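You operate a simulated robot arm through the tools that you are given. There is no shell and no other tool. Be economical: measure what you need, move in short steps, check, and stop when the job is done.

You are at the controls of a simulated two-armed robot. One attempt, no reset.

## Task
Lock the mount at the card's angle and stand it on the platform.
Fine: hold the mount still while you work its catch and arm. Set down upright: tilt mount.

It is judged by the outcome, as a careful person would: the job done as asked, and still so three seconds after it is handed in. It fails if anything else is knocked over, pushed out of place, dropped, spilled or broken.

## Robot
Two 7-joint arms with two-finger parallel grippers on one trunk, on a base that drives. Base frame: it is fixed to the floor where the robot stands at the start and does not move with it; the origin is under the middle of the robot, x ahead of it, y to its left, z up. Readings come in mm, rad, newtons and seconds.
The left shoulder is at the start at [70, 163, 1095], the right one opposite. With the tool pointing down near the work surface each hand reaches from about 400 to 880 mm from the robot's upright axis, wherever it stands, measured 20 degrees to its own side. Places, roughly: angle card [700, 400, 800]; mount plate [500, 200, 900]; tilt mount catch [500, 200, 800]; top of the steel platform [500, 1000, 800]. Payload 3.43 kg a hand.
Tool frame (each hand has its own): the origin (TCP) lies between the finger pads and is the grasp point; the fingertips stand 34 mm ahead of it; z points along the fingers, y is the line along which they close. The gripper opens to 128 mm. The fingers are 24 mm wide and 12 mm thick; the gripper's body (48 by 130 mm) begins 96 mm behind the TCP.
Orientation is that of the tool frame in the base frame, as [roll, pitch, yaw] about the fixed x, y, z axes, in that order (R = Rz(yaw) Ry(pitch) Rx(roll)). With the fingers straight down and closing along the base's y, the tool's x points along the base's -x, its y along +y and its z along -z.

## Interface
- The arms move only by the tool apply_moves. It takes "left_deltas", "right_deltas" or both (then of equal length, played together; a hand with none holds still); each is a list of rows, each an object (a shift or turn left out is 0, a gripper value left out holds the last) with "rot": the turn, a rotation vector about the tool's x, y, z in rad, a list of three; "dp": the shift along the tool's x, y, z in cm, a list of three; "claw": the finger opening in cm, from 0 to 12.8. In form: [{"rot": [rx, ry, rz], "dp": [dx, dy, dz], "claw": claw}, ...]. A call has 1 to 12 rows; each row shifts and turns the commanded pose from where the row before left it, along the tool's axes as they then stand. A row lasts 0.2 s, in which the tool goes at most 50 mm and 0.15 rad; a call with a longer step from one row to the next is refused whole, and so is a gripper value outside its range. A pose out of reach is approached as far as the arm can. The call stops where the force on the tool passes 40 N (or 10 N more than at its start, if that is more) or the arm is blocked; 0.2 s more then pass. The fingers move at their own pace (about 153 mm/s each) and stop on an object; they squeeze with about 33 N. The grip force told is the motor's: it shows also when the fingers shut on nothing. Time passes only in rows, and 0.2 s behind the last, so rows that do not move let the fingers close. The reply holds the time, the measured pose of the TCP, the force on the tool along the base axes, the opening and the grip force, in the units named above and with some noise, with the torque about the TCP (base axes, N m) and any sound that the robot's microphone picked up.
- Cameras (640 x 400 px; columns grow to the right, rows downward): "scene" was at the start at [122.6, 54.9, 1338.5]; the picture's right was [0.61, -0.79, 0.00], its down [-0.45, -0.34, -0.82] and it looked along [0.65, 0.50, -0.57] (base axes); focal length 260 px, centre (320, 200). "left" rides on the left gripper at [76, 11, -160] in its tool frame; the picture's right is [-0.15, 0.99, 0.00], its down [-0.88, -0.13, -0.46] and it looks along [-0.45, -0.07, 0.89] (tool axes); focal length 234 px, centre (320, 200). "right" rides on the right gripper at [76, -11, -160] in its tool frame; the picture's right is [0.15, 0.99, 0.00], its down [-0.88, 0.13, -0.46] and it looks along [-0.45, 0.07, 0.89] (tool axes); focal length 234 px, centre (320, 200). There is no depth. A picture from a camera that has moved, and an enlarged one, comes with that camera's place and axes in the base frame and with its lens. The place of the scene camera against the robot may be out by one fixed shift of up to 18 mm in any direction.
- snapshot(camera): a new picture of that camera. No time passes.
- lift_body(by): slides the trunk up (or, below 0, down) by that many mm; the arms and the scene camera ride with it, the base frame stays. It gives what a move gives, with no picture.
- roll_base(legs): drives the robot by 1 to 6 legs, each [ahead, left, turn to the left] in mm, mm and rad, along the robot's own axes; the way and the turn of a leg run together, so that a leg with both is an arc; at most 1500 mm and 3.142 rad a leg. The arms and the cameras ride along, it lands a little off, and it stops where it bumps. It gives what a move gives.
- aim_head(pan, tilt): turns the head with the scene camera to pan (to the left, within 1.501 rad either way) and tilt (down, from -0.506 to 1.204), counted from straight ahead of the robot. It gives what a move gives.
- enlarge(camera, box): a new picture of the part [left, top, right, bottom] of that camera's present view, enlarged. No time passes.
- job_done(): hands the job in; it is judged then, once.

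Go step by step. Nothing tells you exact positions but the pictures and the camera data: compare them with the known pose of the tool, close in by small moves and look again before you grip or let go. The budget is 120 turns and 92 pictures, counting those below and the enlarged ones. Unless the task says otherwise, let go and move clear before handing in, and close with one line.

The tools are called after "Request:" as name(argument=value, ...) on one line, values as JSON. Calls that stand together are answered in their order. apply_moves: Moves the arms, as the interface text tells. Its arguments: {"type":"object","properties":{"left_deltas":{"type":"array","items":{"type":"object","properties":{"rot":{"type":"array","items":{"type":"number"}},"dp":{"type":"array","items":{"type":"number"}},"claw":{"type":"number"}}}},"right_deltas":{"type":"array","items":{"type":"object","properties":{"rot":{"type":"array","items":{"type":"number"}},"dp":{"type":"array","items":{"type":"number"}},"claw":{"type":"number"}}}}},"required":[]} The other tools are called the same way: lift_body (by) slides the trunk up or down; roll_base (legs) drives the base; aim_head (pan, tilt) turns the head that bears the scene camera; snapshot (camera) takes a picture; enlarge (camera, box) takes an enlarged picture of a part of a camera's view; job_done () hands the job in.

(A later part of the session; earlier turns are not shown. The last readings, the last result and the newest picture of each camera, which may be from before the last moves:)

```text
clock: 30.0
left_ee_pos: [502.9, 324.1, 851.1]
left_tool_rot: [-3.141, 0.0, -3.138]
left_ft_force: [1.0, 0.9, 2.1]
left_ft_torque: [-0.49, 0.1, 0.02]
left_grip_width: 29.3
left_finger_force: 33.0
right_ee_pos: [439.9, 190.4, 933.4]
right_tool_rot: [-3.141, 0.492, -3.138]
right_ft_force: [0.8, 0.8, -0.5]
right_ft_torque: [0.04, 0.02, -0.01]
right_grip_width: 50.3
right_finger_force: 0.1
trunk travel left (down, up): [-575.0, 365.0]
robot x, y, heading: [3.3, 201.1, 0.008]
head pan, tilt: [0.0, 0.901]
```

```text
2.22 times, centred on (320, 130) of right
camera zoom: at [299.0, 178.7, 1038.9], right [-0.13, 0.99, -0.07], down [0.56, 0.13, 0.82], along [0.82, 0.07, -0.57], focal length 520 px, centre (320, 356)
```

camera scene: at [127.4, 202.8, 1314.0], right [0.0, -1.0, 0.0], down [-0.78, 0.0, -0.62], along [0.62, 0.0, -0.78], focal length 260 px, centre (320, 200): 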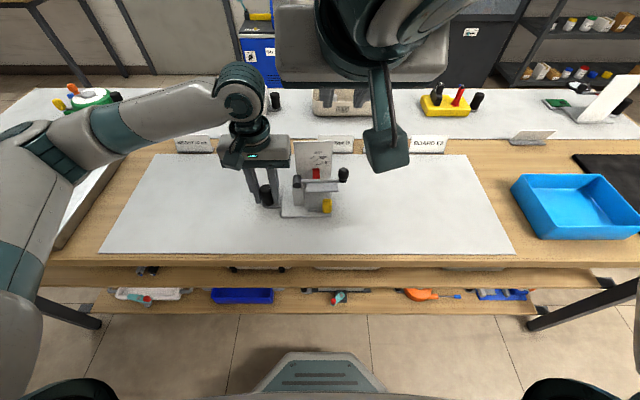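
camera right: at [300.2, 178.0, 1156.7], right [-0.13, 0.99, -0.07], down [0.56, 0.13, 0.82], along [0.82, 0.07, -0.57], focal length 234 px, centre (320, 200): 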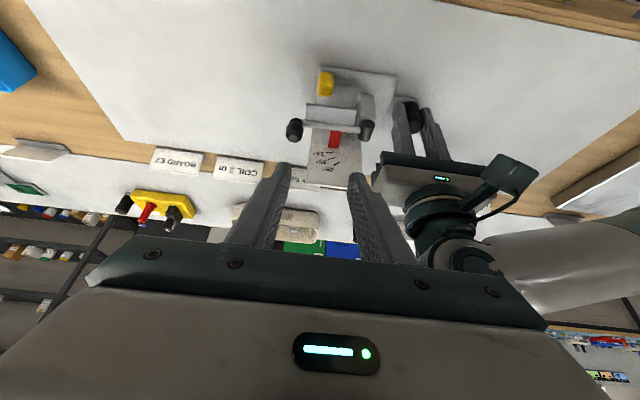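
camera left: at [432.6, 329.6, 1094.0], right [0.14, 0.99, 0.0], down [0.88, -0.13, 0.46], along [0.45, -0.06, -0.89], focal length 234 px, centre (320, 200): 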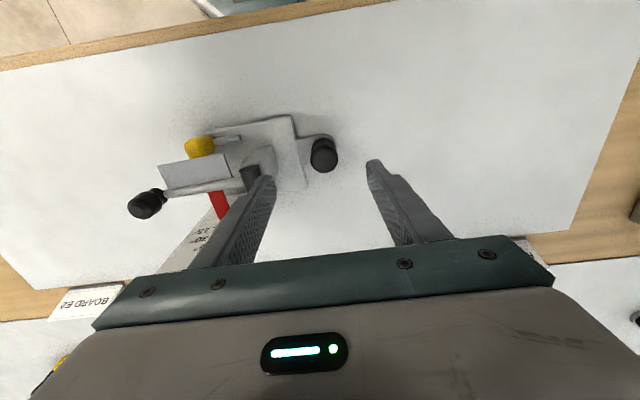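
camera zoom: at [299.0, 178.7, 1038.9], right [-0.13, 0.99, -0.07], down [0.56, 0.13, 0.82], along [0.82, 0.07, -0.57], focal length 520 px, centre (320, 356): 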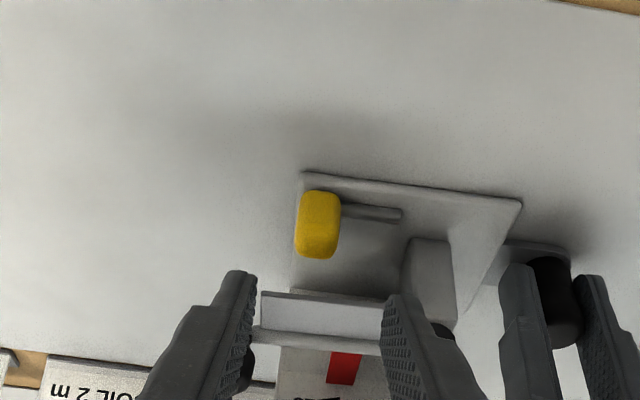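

Aligned with the grip; advance along the fingers to it.

Request:
apply_moves(right_deltas=[{"dp": [0.45, -0.2, 2.5], "claw": 4.4}, {"dp": [0.3, 0, 2.5]}, {"dp": [0.15, 0, 2.4]}, {}])

Request:
enlarge(camera="right", box=[200, 70, 440, 250])

Request:
enlarge(camera="scene", box=[230, 120, 390, 225])

```text
clock: 31.0
left_ee_pos: [503.7, 324.1, 849.5]
left_tool_rot: [-3.141, 0.0, -3.138]
left_ft_force: [0.3, 0.6, 2.8]
left_ft_torque: [-0.74, -0.01, 0.03]
left_grip_width: 29.3
left_finger_force: 32.7
right_ee_pos: [468.3, 185.9, 862.2]
right_tool_rot: [-3.141, 0.493, -3.14]
right_ft_force: [-0.7, 0.2, 0.1]
right_ft_torque: [0.04, 0.02, 0.0]
right_grip_width: 44.0
right_finger_force: 0.0
trunk travel left (down, up): [-575.0, 365.0]
robot x, y, heading: [0.2, 201.7, -0.001]
head pan, tilt: [0.0, 0.901]
```

```text
2.22 times, centred on (320, 160) of right
camera zoom: at [326.5, 175.8, 968.0], right [-0.13, 0.99, -0.07], down [0.56, 0.13, 0.82], along [0.82, 0.07, -0.57], focal length 520 px, centre (320, 289)
```

zoom: 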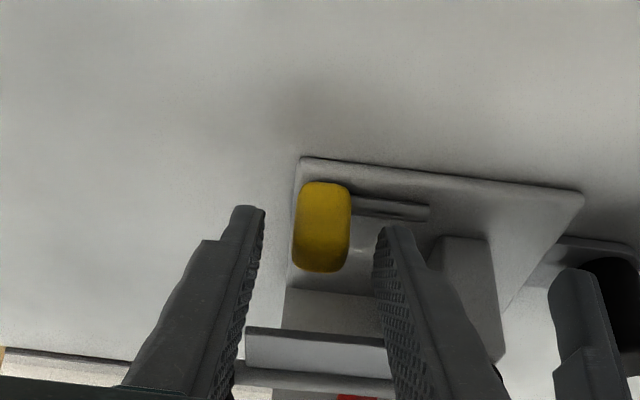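

```text
3.81 times, centred on (310, 172) of scene
camera zoom: at [127.6, 202.6, 1314.0], right [0.0, -1.0, 0.0], down [-0.78, 0.0, -0.62], along [0.62, 0.0, -0.78], focal length 989 px, centre (358, 305)
```

zoom: 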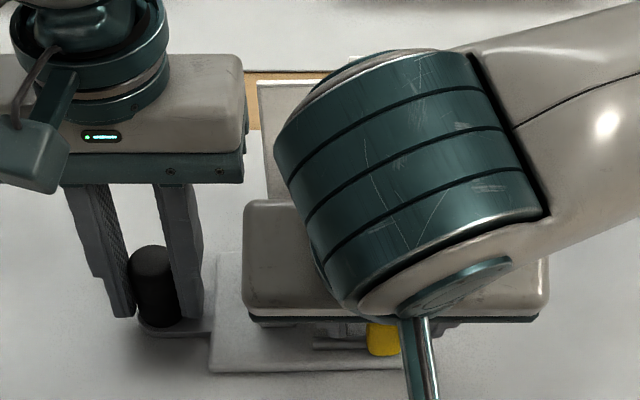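

Fingers straddle the grip; close on it gently.

Request:
apply_moves(right_deltas=[{"claw": 3.2}, {"claw": 2.6}, {"claw": 2}, {"claw": 1}, {}])

Request:
enlarge(camera="right", box=[200, 70, 440, 250])

```text
clock: 32.2
left_ee_pos: [502.4, 325.5, 852.0]
left_tool_rot: [-3.141, 0.0, -3.139]
left_ft_force: [3.3, 0.3, 4.1]
left_ft_torque: [-0.67, 0.18, -0.19]
left_grip_width: 29.4
left_finger_force: 33.4
right_ee_pos: [467.6, 187.4, 862.6]
right_tool_rot: [-3.141, 0.492, -3.137]
right_ft_force: [-0.9, -0.2, -0.2]
right_ft_torque: [-0.16, -0.11, 0.67]
right_grip_width: 21.7
right_finger_force: 32.4
trunk travel left (down, up): [-575.0, 365.0]
robot x, y, heading: [-1.2, 203.1, 0.006]
head pan, tilt: [0.0, 0.901]
```

```text
2.22 times, centred on (320, 160) of right
camera zoom: at [326.4, 175.7, 968.2], right [-0.13, 0.99, -0.07], down [0.56, 0.13, 0.82], along [0.82, 0.07, -0.57], focal length 520 px, centre (320, 289)
```

zoom: 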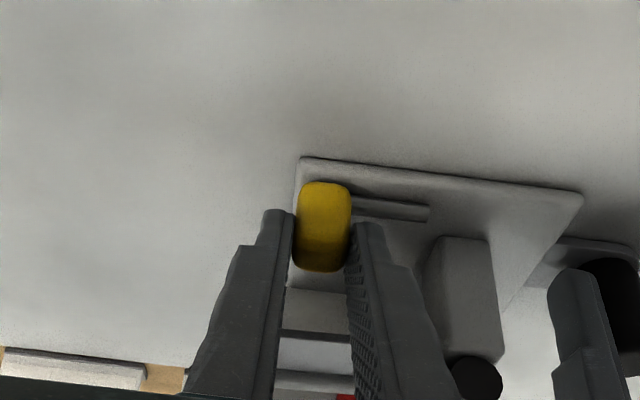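

Request:
apply_moves(right_deltas=[{"dp": [0.18, 0, -0.1]}, {"dp": [0.18, 0, -0.1]}, {"dp": [0.18, 0, -0.1]}])

```text
clock: 33.0
left_ee_pos: [503.7, 324.3, 851.1]
left_tool_rot: [-3.141, 0.0, -3.14]
left_ft_force: [-5.9, -4.1, 7.1]
left_ft_torque: [-1.17, 0.23, -0.29]
left_grip_width: 29.5
left_finger_force: 33.1
right_ee_pos: [462.6, 187.0, 864.8]
right_tool_rot: [3.141, 0.492, -3.141]
right_ft_force: [5.3, 4.7, -7.6]
right_ft_torque: [-0.01, 0.16, -0.25]
right_grip_width: 21.5
right_finger_force: 33.4
trunk travel left (down, up): [-575.0, 365.0]
robot x, y, heading: [1.0, 198.4, 0.005]
head pan, tilt: [0.0, 0.901]
```

Request:
enlarge(camera="right", box=[200, 70, 440, 250])

```text
2.22 times, centred on (320, 160) of right
camera zoom: at [321.3, 176.1, 969.3], right [-0.13, 0.99, -0.07], down [0.56, 0.13, 0.82], along [0.82, 0.07, -0.57], focal length 520 px, centre (320, 289)
```

zoom: 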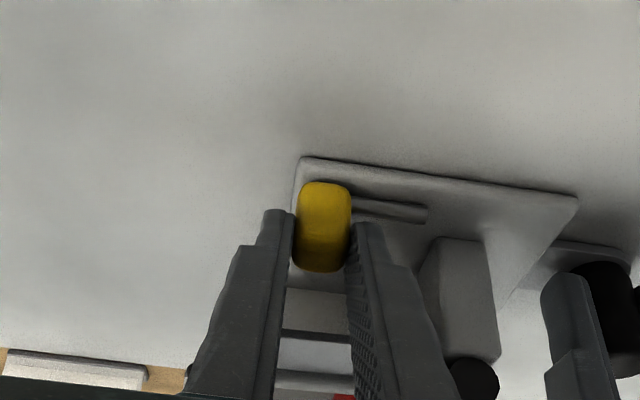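

The mount itself followed; the lever does not swing that way. I undo that and try lifting it about its hinge instead.

Request:
apply_moves(right_deltas=[{"dp": [-0.18, 0, 0.1]}, {"dp": [-0.18, 0, 0.1]}, {"dp": [-0.18, 0, 0.1]}, {}])

Request:
apply_moves(right_deltas=[{"dp": [0.1, 0, -0.18]}, {}])

```text
clock: 34.0
left_ee_pos: [504.1, 324.1, 851.1]
left_tool_rot: [3.14, 0.003, -3.136]
left_ft_force: [7.4, -3.1, 5.5]
left_ft_torque: [-0.8, -0.41, 0.3]
left_grip_width: 29.3
left_finger_force: 32.9
right_ee_pos: [469.2, 185.1, 864.1]
right_tool_rot: [3.141, 0.489, -3.138]
right_ft_force: [-7.6, 3.7, -5.6]
right_ft_torque: [-0.12, 0.92, 0.81]
right_grip_width: 21.4
right_finger_force: 33.0
trunk travel left (down, up): [-575.0, 365.0]
robot x, y, heading: [-3.9, 205.2, 0.003]
head pan, tilt: [0.0, 0.901]
```

```text
clock: 34.6
left_ee_pos: [503.5, 323.5, 850.9]
left_tool_rot: [3.141, -0.001, -3.138]
left_ft_force: [2.5, -1.9, 10.5]
left_ft_torque: [-1.39, 0.07, -0.23]
left_grip_width: 29.6
left_finger_force: 33.2
right_ee_pos: [467.9, 186.5, 864.1]
right_tool_rot: [-3.14, 0.492, -3.139]
right_ft_force: [-1.7, 2.0, -11.5]
right_ft_torque: [-0.36, 0.55, 0.63]
right_grip_width: 21.7
right_finger_force: 32.8
trunk travel left (down, up): [-575.0, 365.0]
robot x, y, heading: [-2.1, 195.8, 0.01]
head pan, tilt: [0.0, 0.901]
```

Request:
apply_moves(right_deltas=[{"dp": [-0.15, 0, 0.08]}, {"dp": [-0.107, 0.23, -0.198], "rot": [0.044, 0, -0.024]}, {"dp": [-0.107, 0.23, -0.198], "rot": [0.044, 0, -0.024]}, {"dp": [-0.107, 0.23, -0.198], "rot": [0.044, 0, -0.024]}])

Request:
enlarge(camera="right", box=[200, 70, 440, 250])

```text
clock: 35.6
left_ee_pos: [502.7, 327.3, 851.0]
left_tool_rot: [3.138, -0.002, -3.137]
left_ft_force: [6.1, 20.7, -0.1]
left_ft_torque: [-0.9, 0.32, -0.07]
left_grip_width: 31.7
left_finger_force: 33.7
right_ee_pos: [470.0, 193.0, 871.5]
right_tool_rot: [-2.968, 0.486, -3.058]
right_ft_force: [-6.2, -20.9, -4.5]
right_ft_torque: [0.2, -0.02, 0.11]
right_grip_width: 22.7
right_finger_force: 32.9
trunk travel left (down, up): [-575.0, 365.0]
robot x, y, heading: [2.8, 198.7, 0.003]
head pan, tilt: [0.0, 0.901]
```

```text
2.22 times, centred on (320, 160) of right
camera zoom: at [328.1, 198.8, 977.6], right [-0.13, 0.97, -0.22], down [0.56, 0.26, 0.79], along [0.82, -0.02, -0.57], focal length 520 px, centre (320, 289)
```

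zoom: 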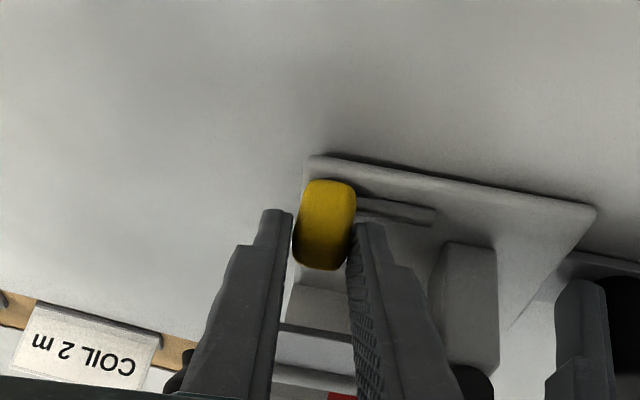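

The lever does not lift either (the mount tilted instead). I undo that motion, release, and check the state before testing other directions.

Request:
apply_moves(right_deltas=[{"dp": [0.107, -0.23, 0.198], "rot": [-0.044, 0, 0.024]}, {"dp": [0.107, -0.23, 0.198], "rot": [-0.044, 0, 0.024]}, {"dp": [0.107, -0.23, 0.198], "rot": [-0.044, 0, 0.024]}, {"dp": [0.04, 0, 0.1]}, {}])

Request:
enlarge(camera="right", box=[200, 70, 440, 250])

```text
clock: 36.8
left_ee_pos: [503.1, 324.3, 850.8]
left_tool_rot: [3.141, 0.0, -3.137]
left_ft_force: [9.5, 6.2, -7.5]
left_ft_torque: [0.79, -0.7, 0.08]
left_grip_width: 29.7
left_finger_force: 32.8
right_ee_pos: [467.4, 186.1, 865.7]
right_tool_rot: [3.138, 0.496, -3.14]
right_ft_force: [-10.5, -8.3, 14.6]
right_ft_torque: [-0.35, -0.13, 0.66]
right_grip_width: 21.5
right_finger_force: 33.2
trunk travel left (down, up): [-575.0, 365.0]
robot x, y, heading: [-1.0, 201.8, 0.004]
head pan, tilt: [0.0, 0.901]
```

```text
2.22 times, centred on (320, 160) of right
camera zoom: at [326.9, 175.0, 970.6], right [-0.13, 0.99, -0.07], down [0.56, 0.13, 0.82], along [0.82, 0.07, -0.57], focal length 520 px, centre (320, 289)
```

zoom: 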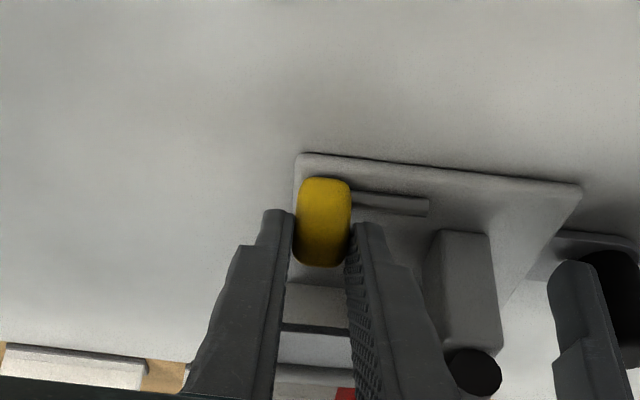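

Request:
apply_moves(right_deltas=[{"dp": [-0.1, 0, -0.1]}, {"dp": [-0.18, 0, 0.1]}, {"dp": [-0.18, 0, 0.1]}, {"dp": [-0.18, 0, 0.1]}, {"dp": [-0.18, 0, 0.1]}])

Request:
enlarge(camera="right", box=[200, 70, 440, 250])

```text
clock: 38.0
left_ee_pos: [503.2, 324.7, 851.7]
left_tool_rot: [-3.141, 0.0, -3.139]
left_ft_force: [7.0, 7.9, -0.8]
left_ft_torque: [-0.36, -0.18, 0.09]
left_grip_width: 29.4
left_finger_force: 33.2
right_ee_pos: [478.6, 186.0, 865.0]
right_tool_rot: [-3.139, 0.491, -3.139]
right_ft_force: [-7.6, -7.8, -0.4]
right_ft_torque: [0.1, 0.26, 0.69]
right_grip_width: 22.8
right_finger_force: 33.0
trunk travel left (down, up): [-575.0, 365.0]
robot x, y, heading: [-2.4, 198.7, 0.007]
head pan, tilt: [0.0, 0.901]
```

```text
2.22 times, centred on (320, 160) of right
camera zoom: at [336.6, 174.8, 971.1], right [-0.13, 0.99, -0.07], down [0.56, 0.13, 0.82], along [0.82, 0.07, -0.57], focal length 520 px, centre (320, 289)
```

zoom: 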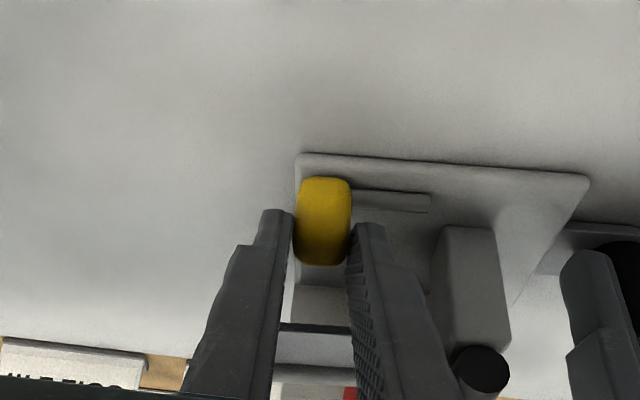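

The mount follows again. I undo it, and test a pull along the shaft (−y), where the left grip is stiff.

Request:
apply_moves(right_deltas=[{"dp": [0.18, 0, -0.1]}, {"dp": [0.18, 0, -0.1]}, {"dp": [0.18, 0, -0.1]}, {"dp": [0.15, 0, -0.08]}, {"dp": [0, 0, 0]}])

Request:
apply_moves(right_deltas=[{"dp": [0, -0.15, 0]}, {"dp": [0, -0.15, 0]}, {"dp": [0, -0.15, 0]}])

Request:
enlarge(camera="right", box=[200, 70, 440, 250])

```text
clock: 39.2
left_ee_pos: [504.6, 324.2, 850.9]
left_tool_rot: [-3.14, -0.001, -3.136]
left_ft_force: [3.5, 3.6, 7.4]
left_ft_torque: [-0.86, 0.37, -0.35]
left_grip_width: 29.5
left_finger_force: 33.5
right_ee_pos: [468.6, 187.0, 866.6]
right_tool_rot: [3.141, 0.49, -3.14]
right_ft_force: [-1.9, -3.1, -10.1]
right_ft_torque: [-0.27, 0.08, 0.58]
right_grip_width: 21.4
right_finger_force: 33.2
trunk travel left (down, up): [-575.0, 365.0]
robot x, y, heading: [1.9, 201.6, 0.004]
head pan, tilt: [0.0, 0.901]
```

```text
clock: 40.0
left_ee_pos: [503.6, 324.0, 851.1]
left_tool_rot: [3.141, 0.0, -3.139]
left_ft_force: [4.4, -5.2, 4.6]
left_ft_torque: [-0.67, 0.12, 0.02]
left_grip_width: 29.4
left_finger_force: 33.0
right_ee_pos: [468.8, 183.0, 867.2]
right_tool_rot: [3.141, 0.492, -3.138]
right_ft_force: [-5.2, 5.2, -8.3]
right_ft_torque: [-0.04, 0.32, 0.83]
right_grip_width: 21.3
right_finger_force: 32.9
trunk travel left (down, up): [-575.0, 365.0]
robot x, y, heading: [-0.8, 202.5, 0.005]
head pan, tilt: [0.0, 0.901]
```

```text
2.22 times, centred on (320, 160) of right
camera zoom: at [328.1, 171.1, 971.7], right [-0.13, 0.99, -0.07], down [0.56, 0.13, 0.82], along [0.82, 0.07, -0.57], focal length 520 px, centre (320, 289)
```

zoom: 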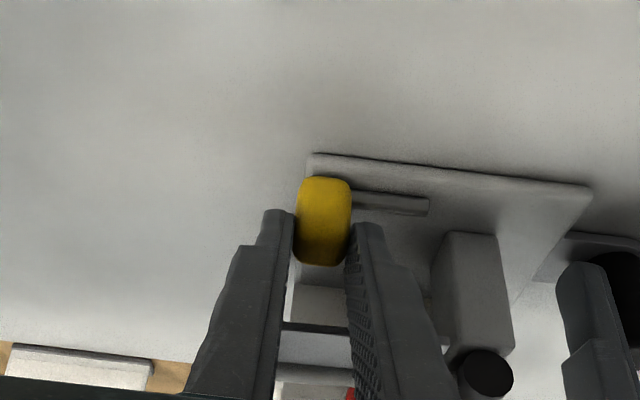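

The catch slid: it is a bolt that slides along y. I keep pulling it out towards −y until it stops.

Request:
apply_moves(right_deltas=[{"dp": [0, -0.2, 0]}, {"dp": [0, -0.2, 0]}, {"dp": [0, -0.2, 0]}, {"dp": [0, -0.2, 0]}])

Request:
enlarge(camera="right", box=[200, 70, 440, 250])

```text
clock: 41.0
left_ee_pos: [503.4, 324.1, 851.5]
left_tool_rot: [-3.14, -0.001, -3.139]
left_ft_force: [3.6, -4.1, 4.9]
left_ft_torque: [-0.74, -0.11, -0.01]
left_grip_width: 29.2
left_finger_force: 32.9
right_ee_pos: [469.4, 174.3, 864.9]
right_tool_rot: [-3.141, 0.49, -3.137]
right_ft_force: [-3.5, 4.3, -7.7]
right_ft_torque: [-0.04, 0.47, 0.67]
right_grip_width: 21.6
right_finger_force: 32.9
trunk travel left (down, up): [-575.0, 365.0]
robot x, y, heading: [0.9, 203.4, 0.002]
head pan, tilt: [0.0, 0.901]
```

```text
2.22 times, centred on (320, 160) of right
camera zoom: at [328.4, 162.8, 971.5], right [-0.13, 0.99, -0.07], down [0.56, 0.13, 0.82], along [0.82, 0.07, -0.57], focal length 520 px, centre (320, 289)
```

zoom: 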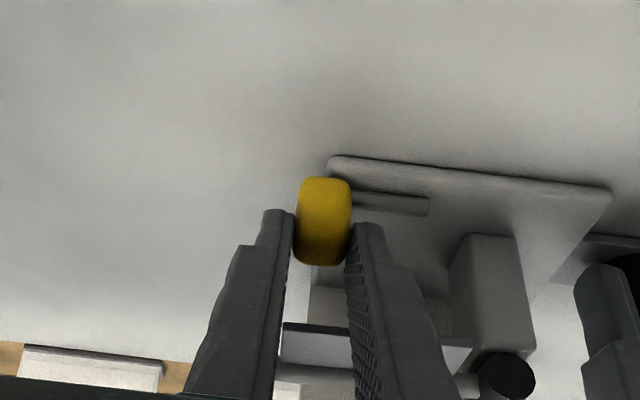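

Request:
apply_moves(right_deltas=[{"dp": [0, -0.2, 0]}, {"dp": [0, -0.2, 0]}, {"dp": [0, -0.2, 0]}, {"dp": [0, -0.2, 0]}])

```text
clock: 42.0
left_ee_pos: [504.5, 323.9, 852.4]
left_tool_rot: [3.141, 0.002, -3.138]
left_ft_force: [1.3, -5.2, 6.2]
left_ft_torque: [-1.01, 0.34, -0.21]
left_grip_width: 29.4
left_finger_force: 33.5
right_ee_pos: [470.1, 165.8, 866.3]
right_tool_rot: [-3.14, 0.491, -3.138]
right_ft_force: [-2.1, 4.8, -8.8]
right_ft_torque: [-0.1, 0.06, 0.68]
right_grip_width: 21.4
right_finger_force: 33.3
trunk travel left (down, up): [-575.0, 365.0]
robot x, y, heading: [0.9, 203.6, 0.005]
head pan, tilt: [0.0, 0.901]
```

Request:
apply_moves(right_deltas=[{"dp": [0.04, -0.2, 0.09]}, {"dp": [0, -0.2, 0]}, {"dp": [0, -0.2, 0]}, {"dp": [0, -0.2, 0]}])

Request:
enlarge(camera="right", box=[200, 70, 440, 250])

```text
clock: 43.0
left_ee_pos: [503.6, 324.1, 851.2]
left_tool_rot: [-3.14, 0.0, -3.139]
left_ft_force: [1.8, -19.7, -3.4]
left_ft_torque: [0.79, -0.35, 0.14]
left_grip_width: 29.5
left_finger_force: 33.2
right_ee_pos: [469.5, 158.8, 865.5]
right_tool_rot: [3.137, 0.493, -3.138]
right_ft_force: [-2.8, 21.8, 6.5]
right_ft_torque: [0.39, -0.1, 1.06]
right_grip_width: 21.2
right_finger_force: 32.8
trunk travel left (down, up): [-575.0, 365.0]
robot x, y, heading: [1.7, 196.2, 0.004]
head pan, tilt: [0.0, 0.901]
```

```text
2.22 times, centred on (320, 160) of right
camera zoom: at [328.1, 147.1, 970.9], right [-0.13, 0.99, -0.06], down [0.56, 0.13, 0.82], along [0.82, 0.07, -0.57], focal length 520 px, centre (320, 289)
```

zoom: 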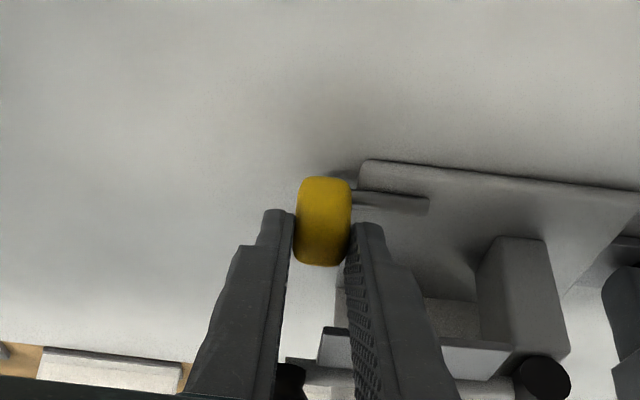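

The bolt hit its end stop (~27 mm travel). I ease, release the grip, and withdraw to the arm's knob pose.

Request:
apply_moves(right_deltas=[{"dp": [0, 0.1, 0]}, {"claw": 4.4}, {}, {"dp": [0, 0, -3]}, {"dp": [0, 0, -4]}, {"dp": [0, 0, -4.5]}, {"dp": [0, 0, -4.5]}, {"dp": [0, 0, -4.5]}])

Request:
enlarge(camera="right", box=[200, 40, 440, 220])

```text
clock: 44.8
left_ee_pos: [502.0, 325.0, 851.7]
left_tool_rot: [3.14, 0.001, -3.138]
left_ft_force: [-1.0, 0.1, -1.9]
left_ft_torque: [0.06, -0.11, -0.07]
left_grip_width: 29.3
left_finger_force: 32.6
right_ee_pos: [371.0, 159.3, 1044.5]
right_tool_rot: [3.141, 0.492, -3.14]
right_ft_force: [0.2, -0.3, -0.2]
right_ft_torque: [-0.02, -0.01, -0.03]
right_grip_width: 44.2
right_finger_force: 0.0
trunk travel left (down, up): [-575.0, 365.0]
robot x, y, heading: [-2.3, 199.0, 0.004]
head pan, tilt: [0.0, 0.901]
```

```text
2.22 times, centred on (320, 130) of right
camera zoom: at [230.8, 148.0, 1150.5], right [-0.13, 0.99, -0.07], down [0.56, 0.13, 0.82], along [0.82, 0.07, -0.57], focal length 520 px, centre (320, 356)
```

zoom: 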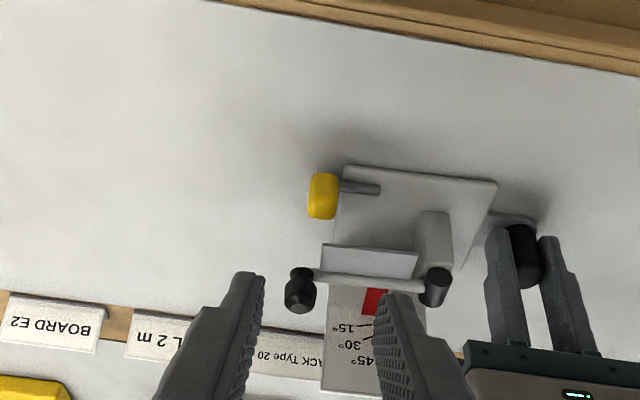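

Catch is out. Now reposition above the arm's knob, closing along x.

Request:
apply_moves(right_deltas=[{"rot": [0, 0.123, 0]}, {"rot": [0, 0.123, 0]}, {"rot": [0, 0.123, 0]}, {"rot": [0, 0.123, 0]}, {"dp": [-3.5, -0.3, 0]}, {"dp": [-3.5, -0.3, 0]}, {"dp": [-3.5, -0.3, 0]}, {"dp": [-3.6, 0, 0]}, {"rot": [0, 0, -0.143], "claw": 5}, {"rot": [0, 0, -0.143]}, {"rot": [0, 0, -0.143]}, {"rot": [0, 0, -0.143]}])

Request:
apply_moves(right_deltas=[{"rot": [0, 0, -0.143]}, {"rot": [0, 0, -0.143]}, {"rot": [0, 0, -0.143]}, {"rot": [0, 0, -0.143]}, {"rot": [0, 0, -0.143]}, {"rot": [0, 0, -0.143]}, {"rot": [0, 0, -0.141]}, {"dp": [0, 0, 3.5]}, {"dp": [0, 0, 3.5]}, {}])

Request:
enlarge(camera="right", box=[200, 60, 440, 240])

Request:
enlarge(camera="scene", box=[230, 120, 390, 225])

```text
clock: 47.4
left_ee_pos: [503.3, 325.0, 851.5]
left_tool_rot: [-3.141, 0.0, -3.137]
left_ft_force: [0.8, 1.0, 2.2]
left_ft_torque: [-0.44, 0.05, 0.03]
left_grip_width: 29.4
left_finger_force: 33.4
right_ee_pos: [513.4, 151.2, 1044.6]
right_tool_rot: [3.142, 0.0, -2.566]
right_ft_force: [-0.3, -0.1, 0.3]
right_ft_torque: [0.01, 0.01, 0.02]
right_grip_width: 49.9
right_finger_force: 0.1
trunk travel left (down, up): [-575.0, 365.0]
robot x, y, heading: [-0.6, 199.6, 0.001]
head pan, tilt: [0.0, 0.901]
```

```text
clock: 49.6
left_ee_pos: [503.1, 325.4, 851.0]
left_tool_rot: [3.141, 0.0, -3.138]
left_ft_force: [-1.3, 1.2, 3.3]
left_ft_torque: [-0.59, -0.03, 0.01]
left_grip_width: 29.6
left_finger_force: 33.3
right_ee_pos: [515.7, 150.5, 976.1]
right_tool_rot: [3.141, 0.002, -1.568]
right_ft_force: [0.1, 0.4, 0.1]
right_ft_torque: [0.04, 0.02, -0.02]
right_grip_width: 49.8
right_finger_force: 0.0
trunk travel left (down, up): [-575.0, 365.0]
robot x, y, heading: [0.2, 204.6, 0.005]
head pan, tilt: [0.0, 0.901]
```

```text
2.22 times, centred on (320, 150) of right
camera zoom: at [528.2, 76.2, 1135.6], right [-0.99, -0.15, 0.0], down [-0.13, 0.88, 0.46], along [-0.07, 0.45, -0.89], focal length 520 px, centre (320, 311)
```

zoom: 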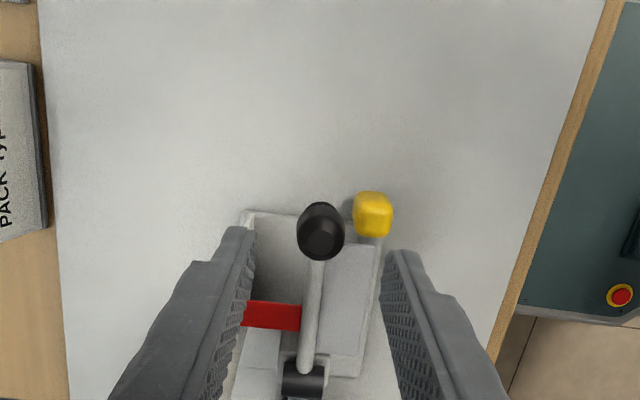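

```text
3.81 times, centred on (310, 172) of scene
camera zoom: at [127.5, 202.6, 1314.0], right [0.0, -1.0, 0.0], down [-0.78, 0.0, -0.62], along [0.62, 0.0, -0.78], focal length 989 px, centre (358, 305)
```

zoom: 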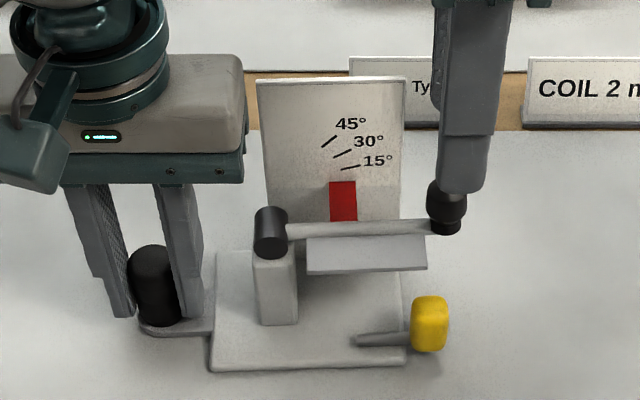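

Request:
apply_moves(right_deltas=[{"dp": [0, 0, 3]}, {"dp": [0.1, 0, 2.5]}, {}, {"claw": 4}, {"claw": 3.2}, {"claw": 2.6}, {"claw": 1.5}, {"claw": 1}, {}])

Request:
enlarge(camera="scene", box=[230, 120, 390, 225])

```text
clock: 51.6
left_ee_pos: [502.9, 324.5, 851.8]
left_tool_rot: [-3.142, 0.001, -3.138]
left_ft_force: [0.2, 0.0, 3.5]
left_ft_torque: [-0.71, 0.06, -0.06]
left_grip_width: 29.6
left_finger_force: 33.0
right_ee_pos: [514.4, 148.8, 919.2]
right_tool_rot: [3.141, -0.001, -1.57]
right_ft_force: [-0.7, -0.9, -0.2]
right_ft_torque: [-0.09, -0.03, 0.14]
right_grip_width: 22.0
right_finger_force: 32.9
trunk travel left (down, up): [-575.0, 365.0]
robot x, y, heading: [0.0, 201.7, -0.002]
head pan, tilt: [0.0, 0.901]
```

```text
3.81 times, centred on (310, 172) of scene
camera zoom: at [127.6, 202.5, 1314.0], right [0.0, -1.0, 0.0], down [-0.78, 0.0, -0.62], along [0.62, 0.0, -0.78], focal length 989 px, centre (358, 305)
```

zoom: 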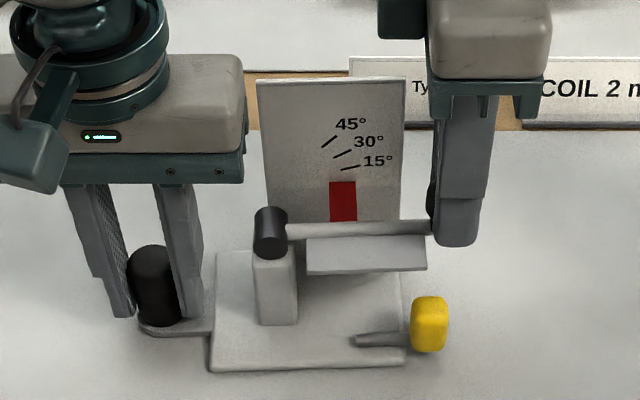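

Gripped; raise the arm ~5° now that the catch is open.

Request:
apply_moves(right_deltas=[{"dp": [0, 0, -0.22], "rot": [0, 0.022, 0]}, {"dp": [0, 0, -0.22], "rot": [0, 0.022, 0]}, {"dp": [0, 0, -0.22], "rot": [0, 0.022, 0]}, {"dp": [0, 0, -0.22], "rot": [0, 0.022, 0]}, {}])

Request:
enlarge(camera="scene", box=[230, 120, 390, 225])

```text
clock: 52.8
left_ee_pos: [504.6, 324.6, 851.9]
left_tool_rot: [-3.14, 0.0, -3.14]
left_ft_force: [0.9, -25.1, 3.8]
left_ft_torque: [0.51, 0.05, -0.27]
left_grip_width: 29.2
left_finger_force: 33.1
right_ee_pos: [514.0, 149.8, 928.4]
right_tool_rot: [3.14, -0.086, -1.566]
right_ft_force: [0.1, 24.5, -4.3]
right_ft_torque: [0.55, -0.07, 0.07]
right_grip_width: 22.6
right_finger_force: 33.0
trunk travel left (down, up): [-575.0, 365.0]
robot x, y, heading: [-1.5, 202.4, 0.003]
head pan, tilt: [0.0, 0.901]
```

```text
3.81 times, centred on (310, 172) of scene
camera zoom: at [128.1, 202.3, 1313.9], right [0.0, -1.0, 0.0], down [-0.78, 0.0, -0.62], along [0.62, 0.0, -0.78], focal length 989 px, centre (358, 305)
```

zoom: 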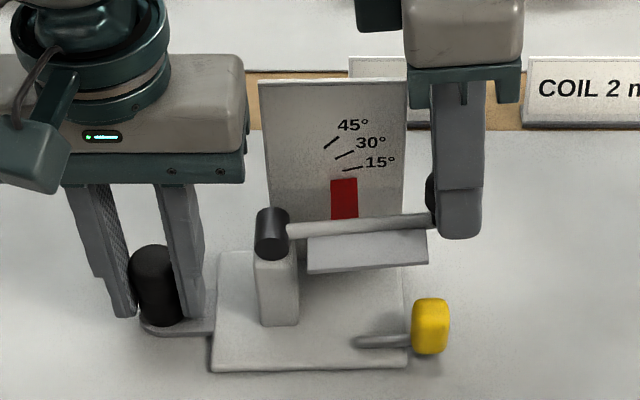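

Vertical load is low now; only a sideways bind. I relieve it by +y and look.

Request:
apply_moves(right_deltas=[{"dp": [-0.15, 0, 0]}, {}])

```text
clock: 53.4
left_ee_pos: [503.8, 324.7, 851.5]
left_tool_rot: [-3.14, 0.001, -3.139]
left_ft_force: [1.9, -21.3, 3.9]
left_ft_torque: [0.45, 0.14, -0.04]
left_grip_width: 29.1
left_finger_force: 33.4
right_ee_pos: [513.9, 149.3, 929.8]
right_tool_rot: [3.142, -0.087, -1.568]
right_ft_force: [-1.6, 21.4, -2.9]
right_ft_torque: [0.28, -0.08, 0.12]
right_grip_width: 22.0
right_finger_force: 33.2
trunk travel left (down, up): [-575.0, 365.0]
robot x, y, heading: [-2.6, 202.3, 0.003]
head pan, tilt: [0.0, 0.901]
```

Request:
apply_moves(right_deltas=[{"dp": [-0.15, 0, 0]}, {"dp": [-0.15, 0, 0]}, {}])

```text
clock: 54.2
left_ee_pos: [503.1, 325.6, 850.9]
left_tool_rot: [3.139, 0.003, -3.138]
left_ft_force: [3.1, 6.0, 1.4]
left_ft_torque: [-1.08, -0.25, 0.17]
left_grip_width: 29.4
left_finger_force: 32.3
right_ee_pos: [515.4, 152.0, 929.8]
right_tool_rot: [-3.14, -0.092, -1.572]
right_ft_force: [-2.4, -9.3, 6.6]
right_ft_torque: [0.01, 0.02, 0.28]
right_grip_width: 21.9
right_finger_force: 33.8
trunk travel left (down, up): [-575.0, 365.0]
robot x, y, heading: [0.3, 200.6, 0.008]
head pan, tilt: [0.0, 0.901]
```

I now include the missing inward component (0.7 mm per step) and continue raising.

Request:
apply_moves(right_deltas=[{"dp": [-0.06, 0, -0.22], "rot": [0, 0.022, 0]}, {"dp": [-0.07, 0, -0.22], "rot": [0, 0.022, 0]}, {"dp": [-0.07, 0, -0.22], "rot": [0, 0.022, 0]}, {"dp": [-0.07, 0, -0.22], "rot": [0, 0.022, 0]}, {}])

Request:
enlarge(camera="scene", box=[270, 130, 350, 190])

```text
clock: 55.4
left_ee_pos: [502.9, 326.2, 850.2]
left_tool_rot: [3.14, -0.001, -3.136]
left_ft_force: [0.5, 24.6, -1.1]
left_ft_torque: [-0.6, -0.07, 0.22]
left_grip_width: 29.6
left_finger_force: 33.4
right_ee_pos: [514.2, 156.1, 936.6]
right_tool_rot: [3.141, -0.178, -1.569]
right_ft_force: [-0.6, -21.8, 5.6]
right_ft_torque: [-0.57, -0.27, 0.19]
right_grip_width: 22.3
right_finger_force: 33.2
trunk travel left (down, up): [-575.0, 365.0]
robot x, y, heading: [1.1, 203.4, 0.003]
head pan, tilt: [0.0, 0.901]
```

```text
6.67 times, centred on (310, 160) of scene
camera zoom: at [127.3, 202.8, 1313.9], right [0.0, -1.0, 0.0], down [-0.78, 0.0, -0.62], along [0.62, 0.0, -0.78], focal length 1730 px, centre (387, 467)
```

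zoom: 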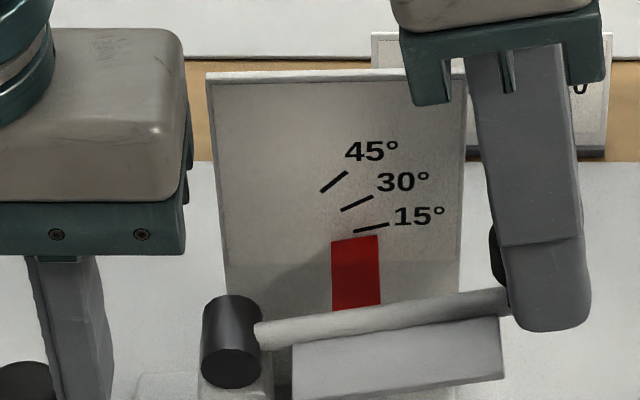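

Request:
enlarge(camera="right", box=[220, 110, 360, 220])

```text
3.64 times, centred on (290, 165) of right
camera zoom: at [526.3, 111.1, 1108.3], right [-0.99, -0.15, 0.03], down [-0.13, 0.95, 0.29], along [-0.07, 0.29, -0.96], focal length 852 px, centre (429, 327)
```

zoom: 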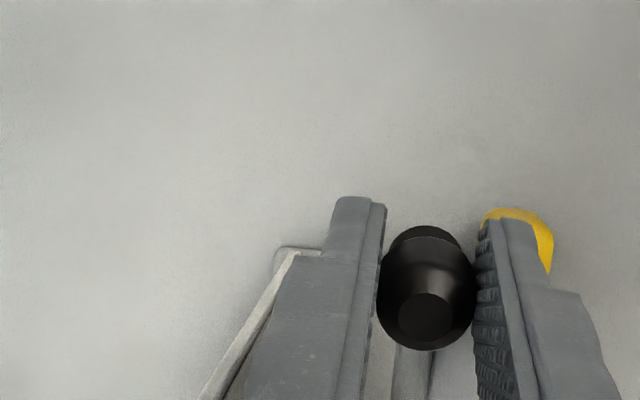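

Request:
apply_moves(right_deltas=[{"dp": [0.05, 0, -0.2], "rot": [0, 0.02, 0]}, {"dp": [0.05, 0, -0.2], "rot": [0, 0.02, 0]}, {}])

Request:
enlarge(camera="scene", box=[270, 130, 350, 190])

```text
clock: 56.2
left_ee_pos: [503.8, 322.8, 850.4]
left_tool_rot: [-3.14, -0.001, -3.139]
left_ft_force: [-0.3, 10.0, 2.5]
left_ft_torque: [-0.56, 0.3, -0.13]
left_grip_width: 29.3
left_finger_force: 32.9
right_ee_pos: [513.5, 156.7, 941.4]
right_tool_rot: [3.14, -0.217, -1.568]
right_ft_force: [0.1, -10.1, -2.5]
right_ft_torque: [-0.81, -0.45, 0.2]
right_grip_width: 22.1
right_finger_force: 32.5
trunk travel left (down, up): [-575.0, 365.0]
robot x, y, heading: [-1.4, 202.4, 0.004]
head pan, tilt: [0.0, 0.901]
```

```text
6.67 times, centred on (310, 160) of scene
camera zoom: at [128.0, 202.3, 1313.8], right [0.0, -1.0, 0.0], down [-0.78, 0.0, -0.62], along [0.62, 0.0, -0.78], focal length 1730 px, centre (387, 467)
```

zoom: 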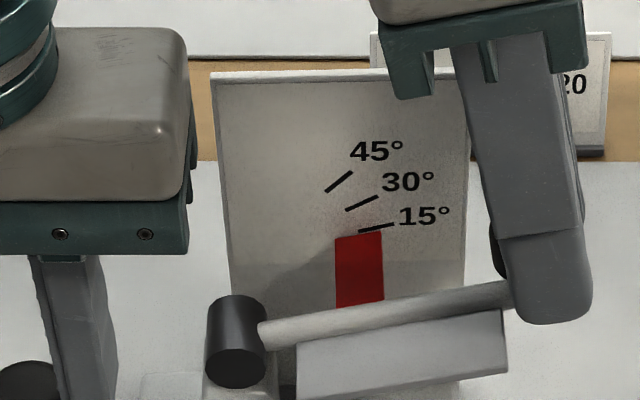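

The arm is near 14–15°. I release the knob and view the dial from a lower angle to read it without parallax.

Request:
apply_moves(right_deltas=[{"claw": 5}, {}, {"dp": [0, 0, -3]}, {"dp": [0, 0, -4.5]}, {"dp": [0, 0, -4.5], "rot": [0, -0.11, 0]}, {"rot": [0, -0.107, 0]}, {"dp": [0, 2, 0], "rot": [0, 0, 0.143]}, {"dp": [0, 2, 0], "rot": [0, 0, 0.143]}, {"dp": [0, 2, 0], "rot": [0, 0, 0.143]}, {"rot": [0, 0, 0.143]}, {"rot": [0, 0, 0.143]}, {"rot": [0, 0, 0.143]}])

Request:
apply_moves(right_deltas=[{"rot": [0, 0, 0.143]}, {"rot": [0, 0, 0.143]}, {"rot": [0, 0, 0.143]}, {"rot": [0, 0, 0.143]}, {"rot": [0, 0, 0.141]}, {"rot": [0, -0.12, 0]}, {"rot": [0, -0.12, 0]}, {"rot": [0, -0.12, 0]}, {"rot": [0, -0.12, 0]}, {"rot": [0, -0.12, 0]}, {"rot": [0, -0.12, 0]}, {}])

Request:
snapshot(camera="right")

```text
clock: 58.8
left_ee_pos: [503.1, 324.7, 851.3]
left_tool_rot: [-3.141, -0.002, -3.136]
left_ft_force: [0.3, 2.2, 2.9]
left_ft_torque: [-0.56, 0.01, -0.03]
left_grip_width: 29.4
left_finger_force: 33.3
right_ee_pos: [454.4, 191.3, 1057.8]
right_tool_rot: [3.141, -0.002, -2.428]
right_ft_force: [0.3, -0.4, -0.3]
right_ft_torque: [0.0, -0.01, 0.01]
right_grip_width: 50.0
right_finger_force: 0.0
trunk travel left (down, up): [-575.0, 365.0]
robot x, y, heading: [-1.0, 199.2, 0.002]
head pan, tilt: [0.0, 0.901]
```

```text
clock: 61.4
left_ee_pos: [503.9, 324.8, 850.6]
left_tool_rot: [-3.141, 0.001, -3.139]
left_ft_force: [-0.1, 0.8, 3.1]
left_ft_torque: [-0.63, -0.09, -0.04]
left_grip_width: 29.5
left_finger_force: 33.2
right_ee_pos: [454.5, 191.9, 1059.7]
right_tool_rot: [3.14, 0.722, -3.14]
right_ft_force: [0.7, -0.6, 0.5]
right_ft_torque: [0.06, 0.01, 0.01]
right_grip_width: 49.8
right_finger_force: 0.1
trunk travel left (down, up): [-575.0, 365.0]
robot x, y, heading: [3.5, 200.0, 0.004]
head pan, tilt: [0.0, 0.901]
```

```text
38 pictures are left
camera right: at [292.7, 180.4, 1129.5], right [-0.11, 0.99, -0.1], down [0.36, 0.13, 0.92], along [0.93, 0.07, -0.37], focal length 234 px, centre (320, 200)
```

right: 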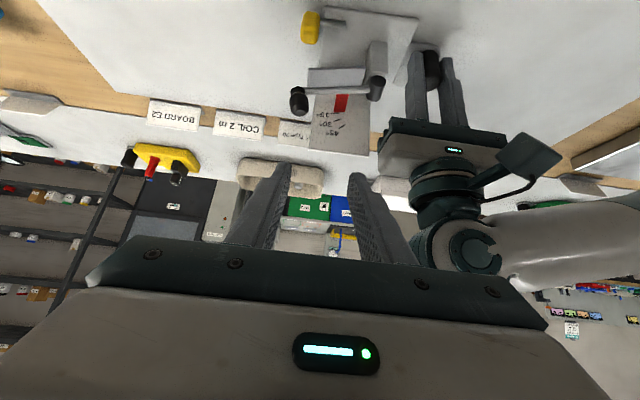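

The arm stays where I left it. Lower the camera for an accurate reading.

Request:
apply_moves(right_deltas=[{"dp": [2.9, 0, 3.3]}, {"dp": [2.9, 0, 3.3]}, {}])

Request:
enlarge(camera="right", box=[280, 70, 440, 190])

```text
clock: 62.2
left_ee_pos: [503.9, 324.5, 852.3]
left_tool_rot: [-3.141, 0.001, -3.139]
left_ft_force: [-0.6, 0.2, 3.6]
left_ft_torque: [-0.69, 0.02, 0.07]
left_grip_width: 29.5
left_finger_force: 33.0
right_ee_pos: [453.5, 190.3, 969.0]
right_tool_rot: [3.139, 0.72, -3.14]
right_ft_force: [-0.6, 0.4, -0.5]
right_ft_torque: [-0.02, 0.0, 0.01]
right_grip_width: 50.2
right_finger_force: 0.1
trunk travel left (down, up): [-575.0, 365.0]
robot x, y, heading: [2.6, 200.7, 0.006]
head pan, tilt: [0.0, 0.901]
```

```text
3.33 times, centred on (360, 130) of right
camera zoom: at [293.2, 179.3, 1040.8], right [-0.11, 0.99, -0.1], down [0.36, 0.13, 0.92], along [0.93, 0.07, -0.37], focal length 781 px, centre (187, 433)
```

zoom: 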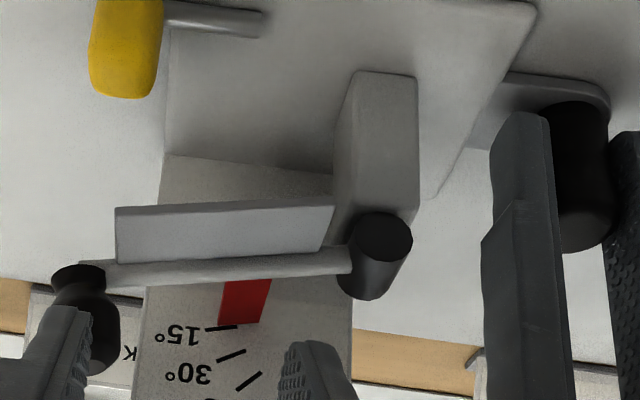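

Request:
enlarge(camera="right", box=[320, 145, 376, 187])

```text
9.52 times, centred on (348, 166) of right
camera zoom: at [293.2, 179.3, 1040.8], right [-0.11, 0.99, -0.1], down [0.36, 0.13, 0.92], along [0.93, 0.07, -0.37], focal length 2230 px, centre (53, 524)
```

zoom: 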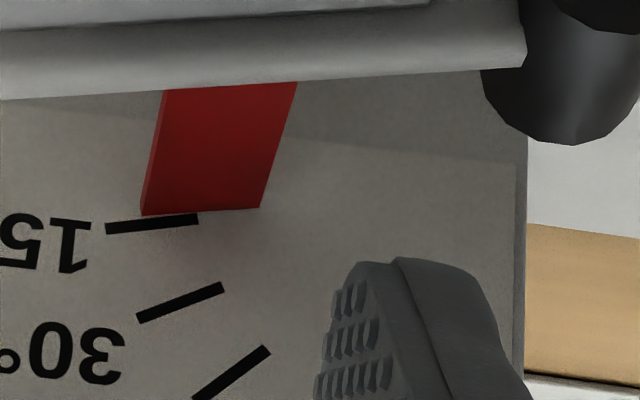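

The strip is ~2° short of the 15° mark (its edge is not yet parallel to it). I grip the arm's knob from the front, as the hand stands, for a small correction.

Request:
apply_moves(right_deltas=[{"dp": [0, -3.2, 0]}, {"dp": [-0.6, 0, 1.5]}, {"dp": [-0.4, 0, 1.5]}, {}])

Request:
snapshot(camera="right")

Request:
enlarge(camera="scene", box=[230, 120, 390, 225])

```text
clock: 63.2
left_ee_pos: [503.3, 325.1, 850.4]
left_tool_rot: [3.141, -0.001, -3.138]
left_ft_force: [0.6, 0.5, 1.9]
left_ft_torque: [-0.59, -0.05, 0.02]
left_grip_width: 29.4
left_finger_force: 32.8
right_ee_pos: [486.5, 163.6, 953.9]
right_tool_rot: [3.14, 0.72, -3.139]
right_ft_force: [0.9, 0.6, 0.2]
right_ft_torque: [-0.02, 0.02, -0.01]
right_grip_width: 49.7
right_finger_force: 0.1
right hand out of reach, approached as far as the arm can: row 1
trunk travel left (down, up): [-575.0, 365.0]
robot x, y, heading: [1.3, 199.5, 0.001]
head pan, tilt: [0.0, 0.901]
```

```text
35 pictures are left
camera right: at [325.6, 152.8, 1025.6], right [-0.11, 0.99, -0.1], down [0.36, 0.13, 0.92], along [0.93, 0.07, -0.37], focal length 234 px, centre (320, 200)
```

right: 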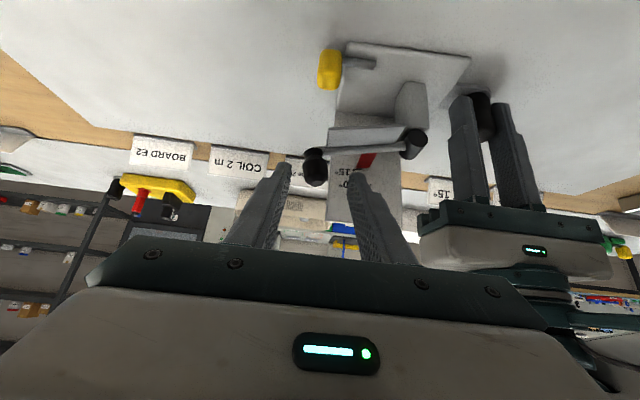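

```text
3.81 times, centred on (310, 172) of scene
camera zoom: at [127.6, 202.6, 1313.9], right [0.0, -1.0, 0.0], down [-0.78, 0.0, -0.62], along [0.62, 0.0, -0.78], focal length 989 px, centre (358, 305)
```

zoom: 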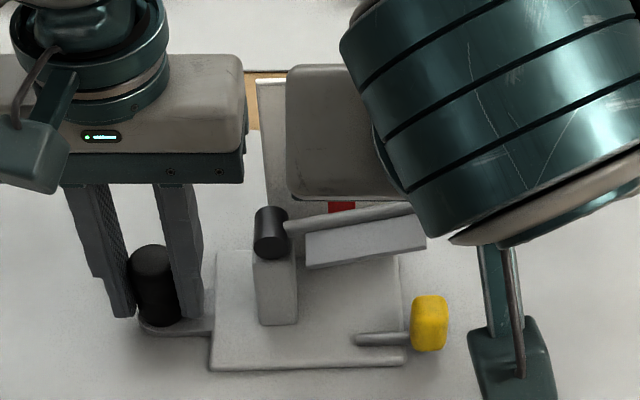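

Request:
apply_moves(right_deltas=[{"dp": [0.16, -0.2, 1.3]}, {}])

Request:
enlarge(camera="right", box=[240, 90, 440, 240])

```text
clock: 63.8
left_ee_pos: [503.6, 324.2, 852.1]
left_tool_rot: [-3.141, 0.001, -3.138]
left_ft_force: [0.3, 0.3, 2.8]
left_ft_torque: [-0.65, -0.11, 0.01]
left_grip_width: 29.5
left_finger_force: 33.7
right_ee_pos: [493.8, 161.1, 944.7]
right_tool_rot: [3.14, 0.721, -3.139]
right_ft_force: [-0.1, 0.7, -0.1]
right_ft_torque: [0.04, 0.01, 0.01]
right_grip_width: 50.1
right_finger_force: 0.2
trunk travel left (down, up): [-575.0, 365.0]
robot x, y, heading: [-4.1, 201.8, 0.003]
head pan, tilt: [0.0, 0.901]
```

```text
2.67 times, centred on (340, 165) of right
camera zoom: at [332.5, 150.5, 1015.0], right [-0.11, 0.99, -0.1], down [0.36, 0.13, 0.92], along [0.93, 0.07, -0.37], focal length 624 px, centre (267, 293)
```

zoom: 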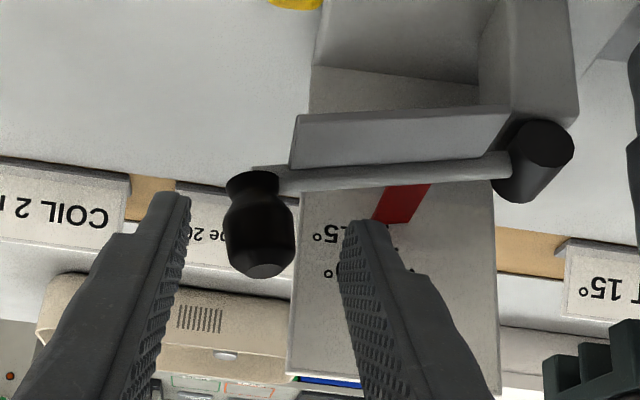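

Request:
apply_moves(right_deltas=[{"claw": 3.6}, {"claw": 2.8}, {"claw": 2}, {"claw": 1}, {}])

Request:
enlarge(camera="right", box=[300, 130, 400, 205])

```text
clock: 65.0
left_ee_pos: [504.2, 324.8, 851.3]
left_tool_rot: [3.14, 0.0, -3.138]
left_ft_force: [-0.6, 10.0, 2.1]
left_ft_torque: [-0.86, -0.16, 0.04]
left_grip_width: 29.3
left_finger_force: 33.5
right_ee_pos: [493.8, 160.3, 943.6]
right_tool_rot: [-3.14, 0.722, -3.14]
right_ft_force: [0.7, -12.7, 0.1]
right_ft_torque: [-0.78, -0.06, -0.4]
right_grip_width: 26.2
right_finger_force: 33.4
trunk travel left (down, up): [-575.0, 365.0]
robot x, y, heading: [1.8, 199.4, 0.004]
head pan, tilt: [0.0, 0.901]
```

```text
5.33 times, centred on (350, 168) of right
camera zoom: at [332.6, 149.9, 1014.9], right [-0.11, 0.99, -0.1], down [0.36, 0.13, 0.92], along [0.93, 0.07, -0.37], focal length 1249 px, centre (160, 373)
```

zoom: 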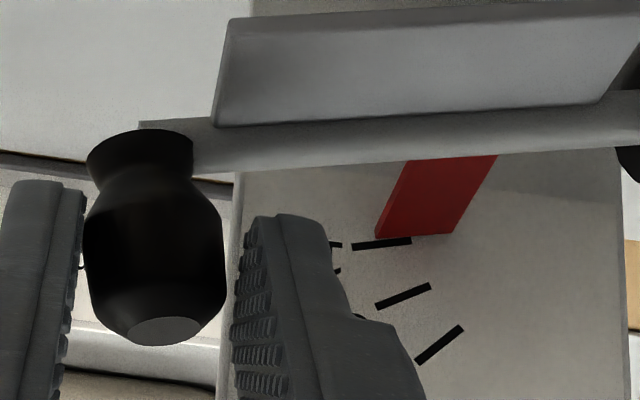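

The dial is visible while gripping. I raise by ~2°.

Request:
apply_moves(right_deltas=[{"dp": [-0.11, 0, -0.125], "rot": [0.013, 0, -0.0116]}, {"dp": [-0.11, 0.04, -0.125], "rot": [0.013, 0, -0.0116]}, {}])

Request:
enlarge(camera="right", box=[300, 130, 400, 205])

```text
clock: 65.8
left_ee_pos: [503.9, 324.6, 851.0]
left_tool_rot: [-3.14, 0.0, -3.137]
left_ft_force: [-1.4, 7.8, 3.7]
left_ft_torque: [-0.55, -0.06, -0.04]
left_grip_width: 29.2
left_finger_force: 32.9
right_ee_pos: [494.3, 162.4, 947.4]
right_tool_rot: [-3.096, 0.721, -3.107]
right_ft_force: [2.6, -7.6, -0.6]
right_ft_torque: [-0.65, -0.1, -0.23]
right_grip_width: 26.2
right_finger_force: 33.2
trunk travel left (down, up): [-575.0, 365.0]
robot x, y, heading: [-3.1, 197.8, 0.008]
head pan, tilt: [0.0, 0.901]
```

```text
5.33 times, centred on (350, 168) of right
camera zoom: at [332.7, 153.7, 1018.4], right [-0.11, 0.98, -0.13], down [0.36, 0.16, 0.92], along [0.93, 0.06, -0.37], focal length 1249 px, centre (160, 373)
```

zoom: 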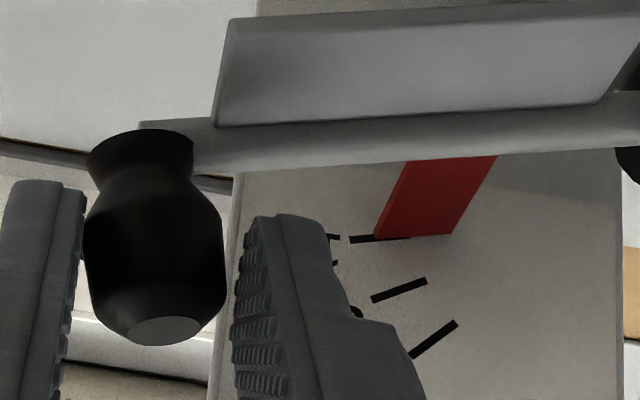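

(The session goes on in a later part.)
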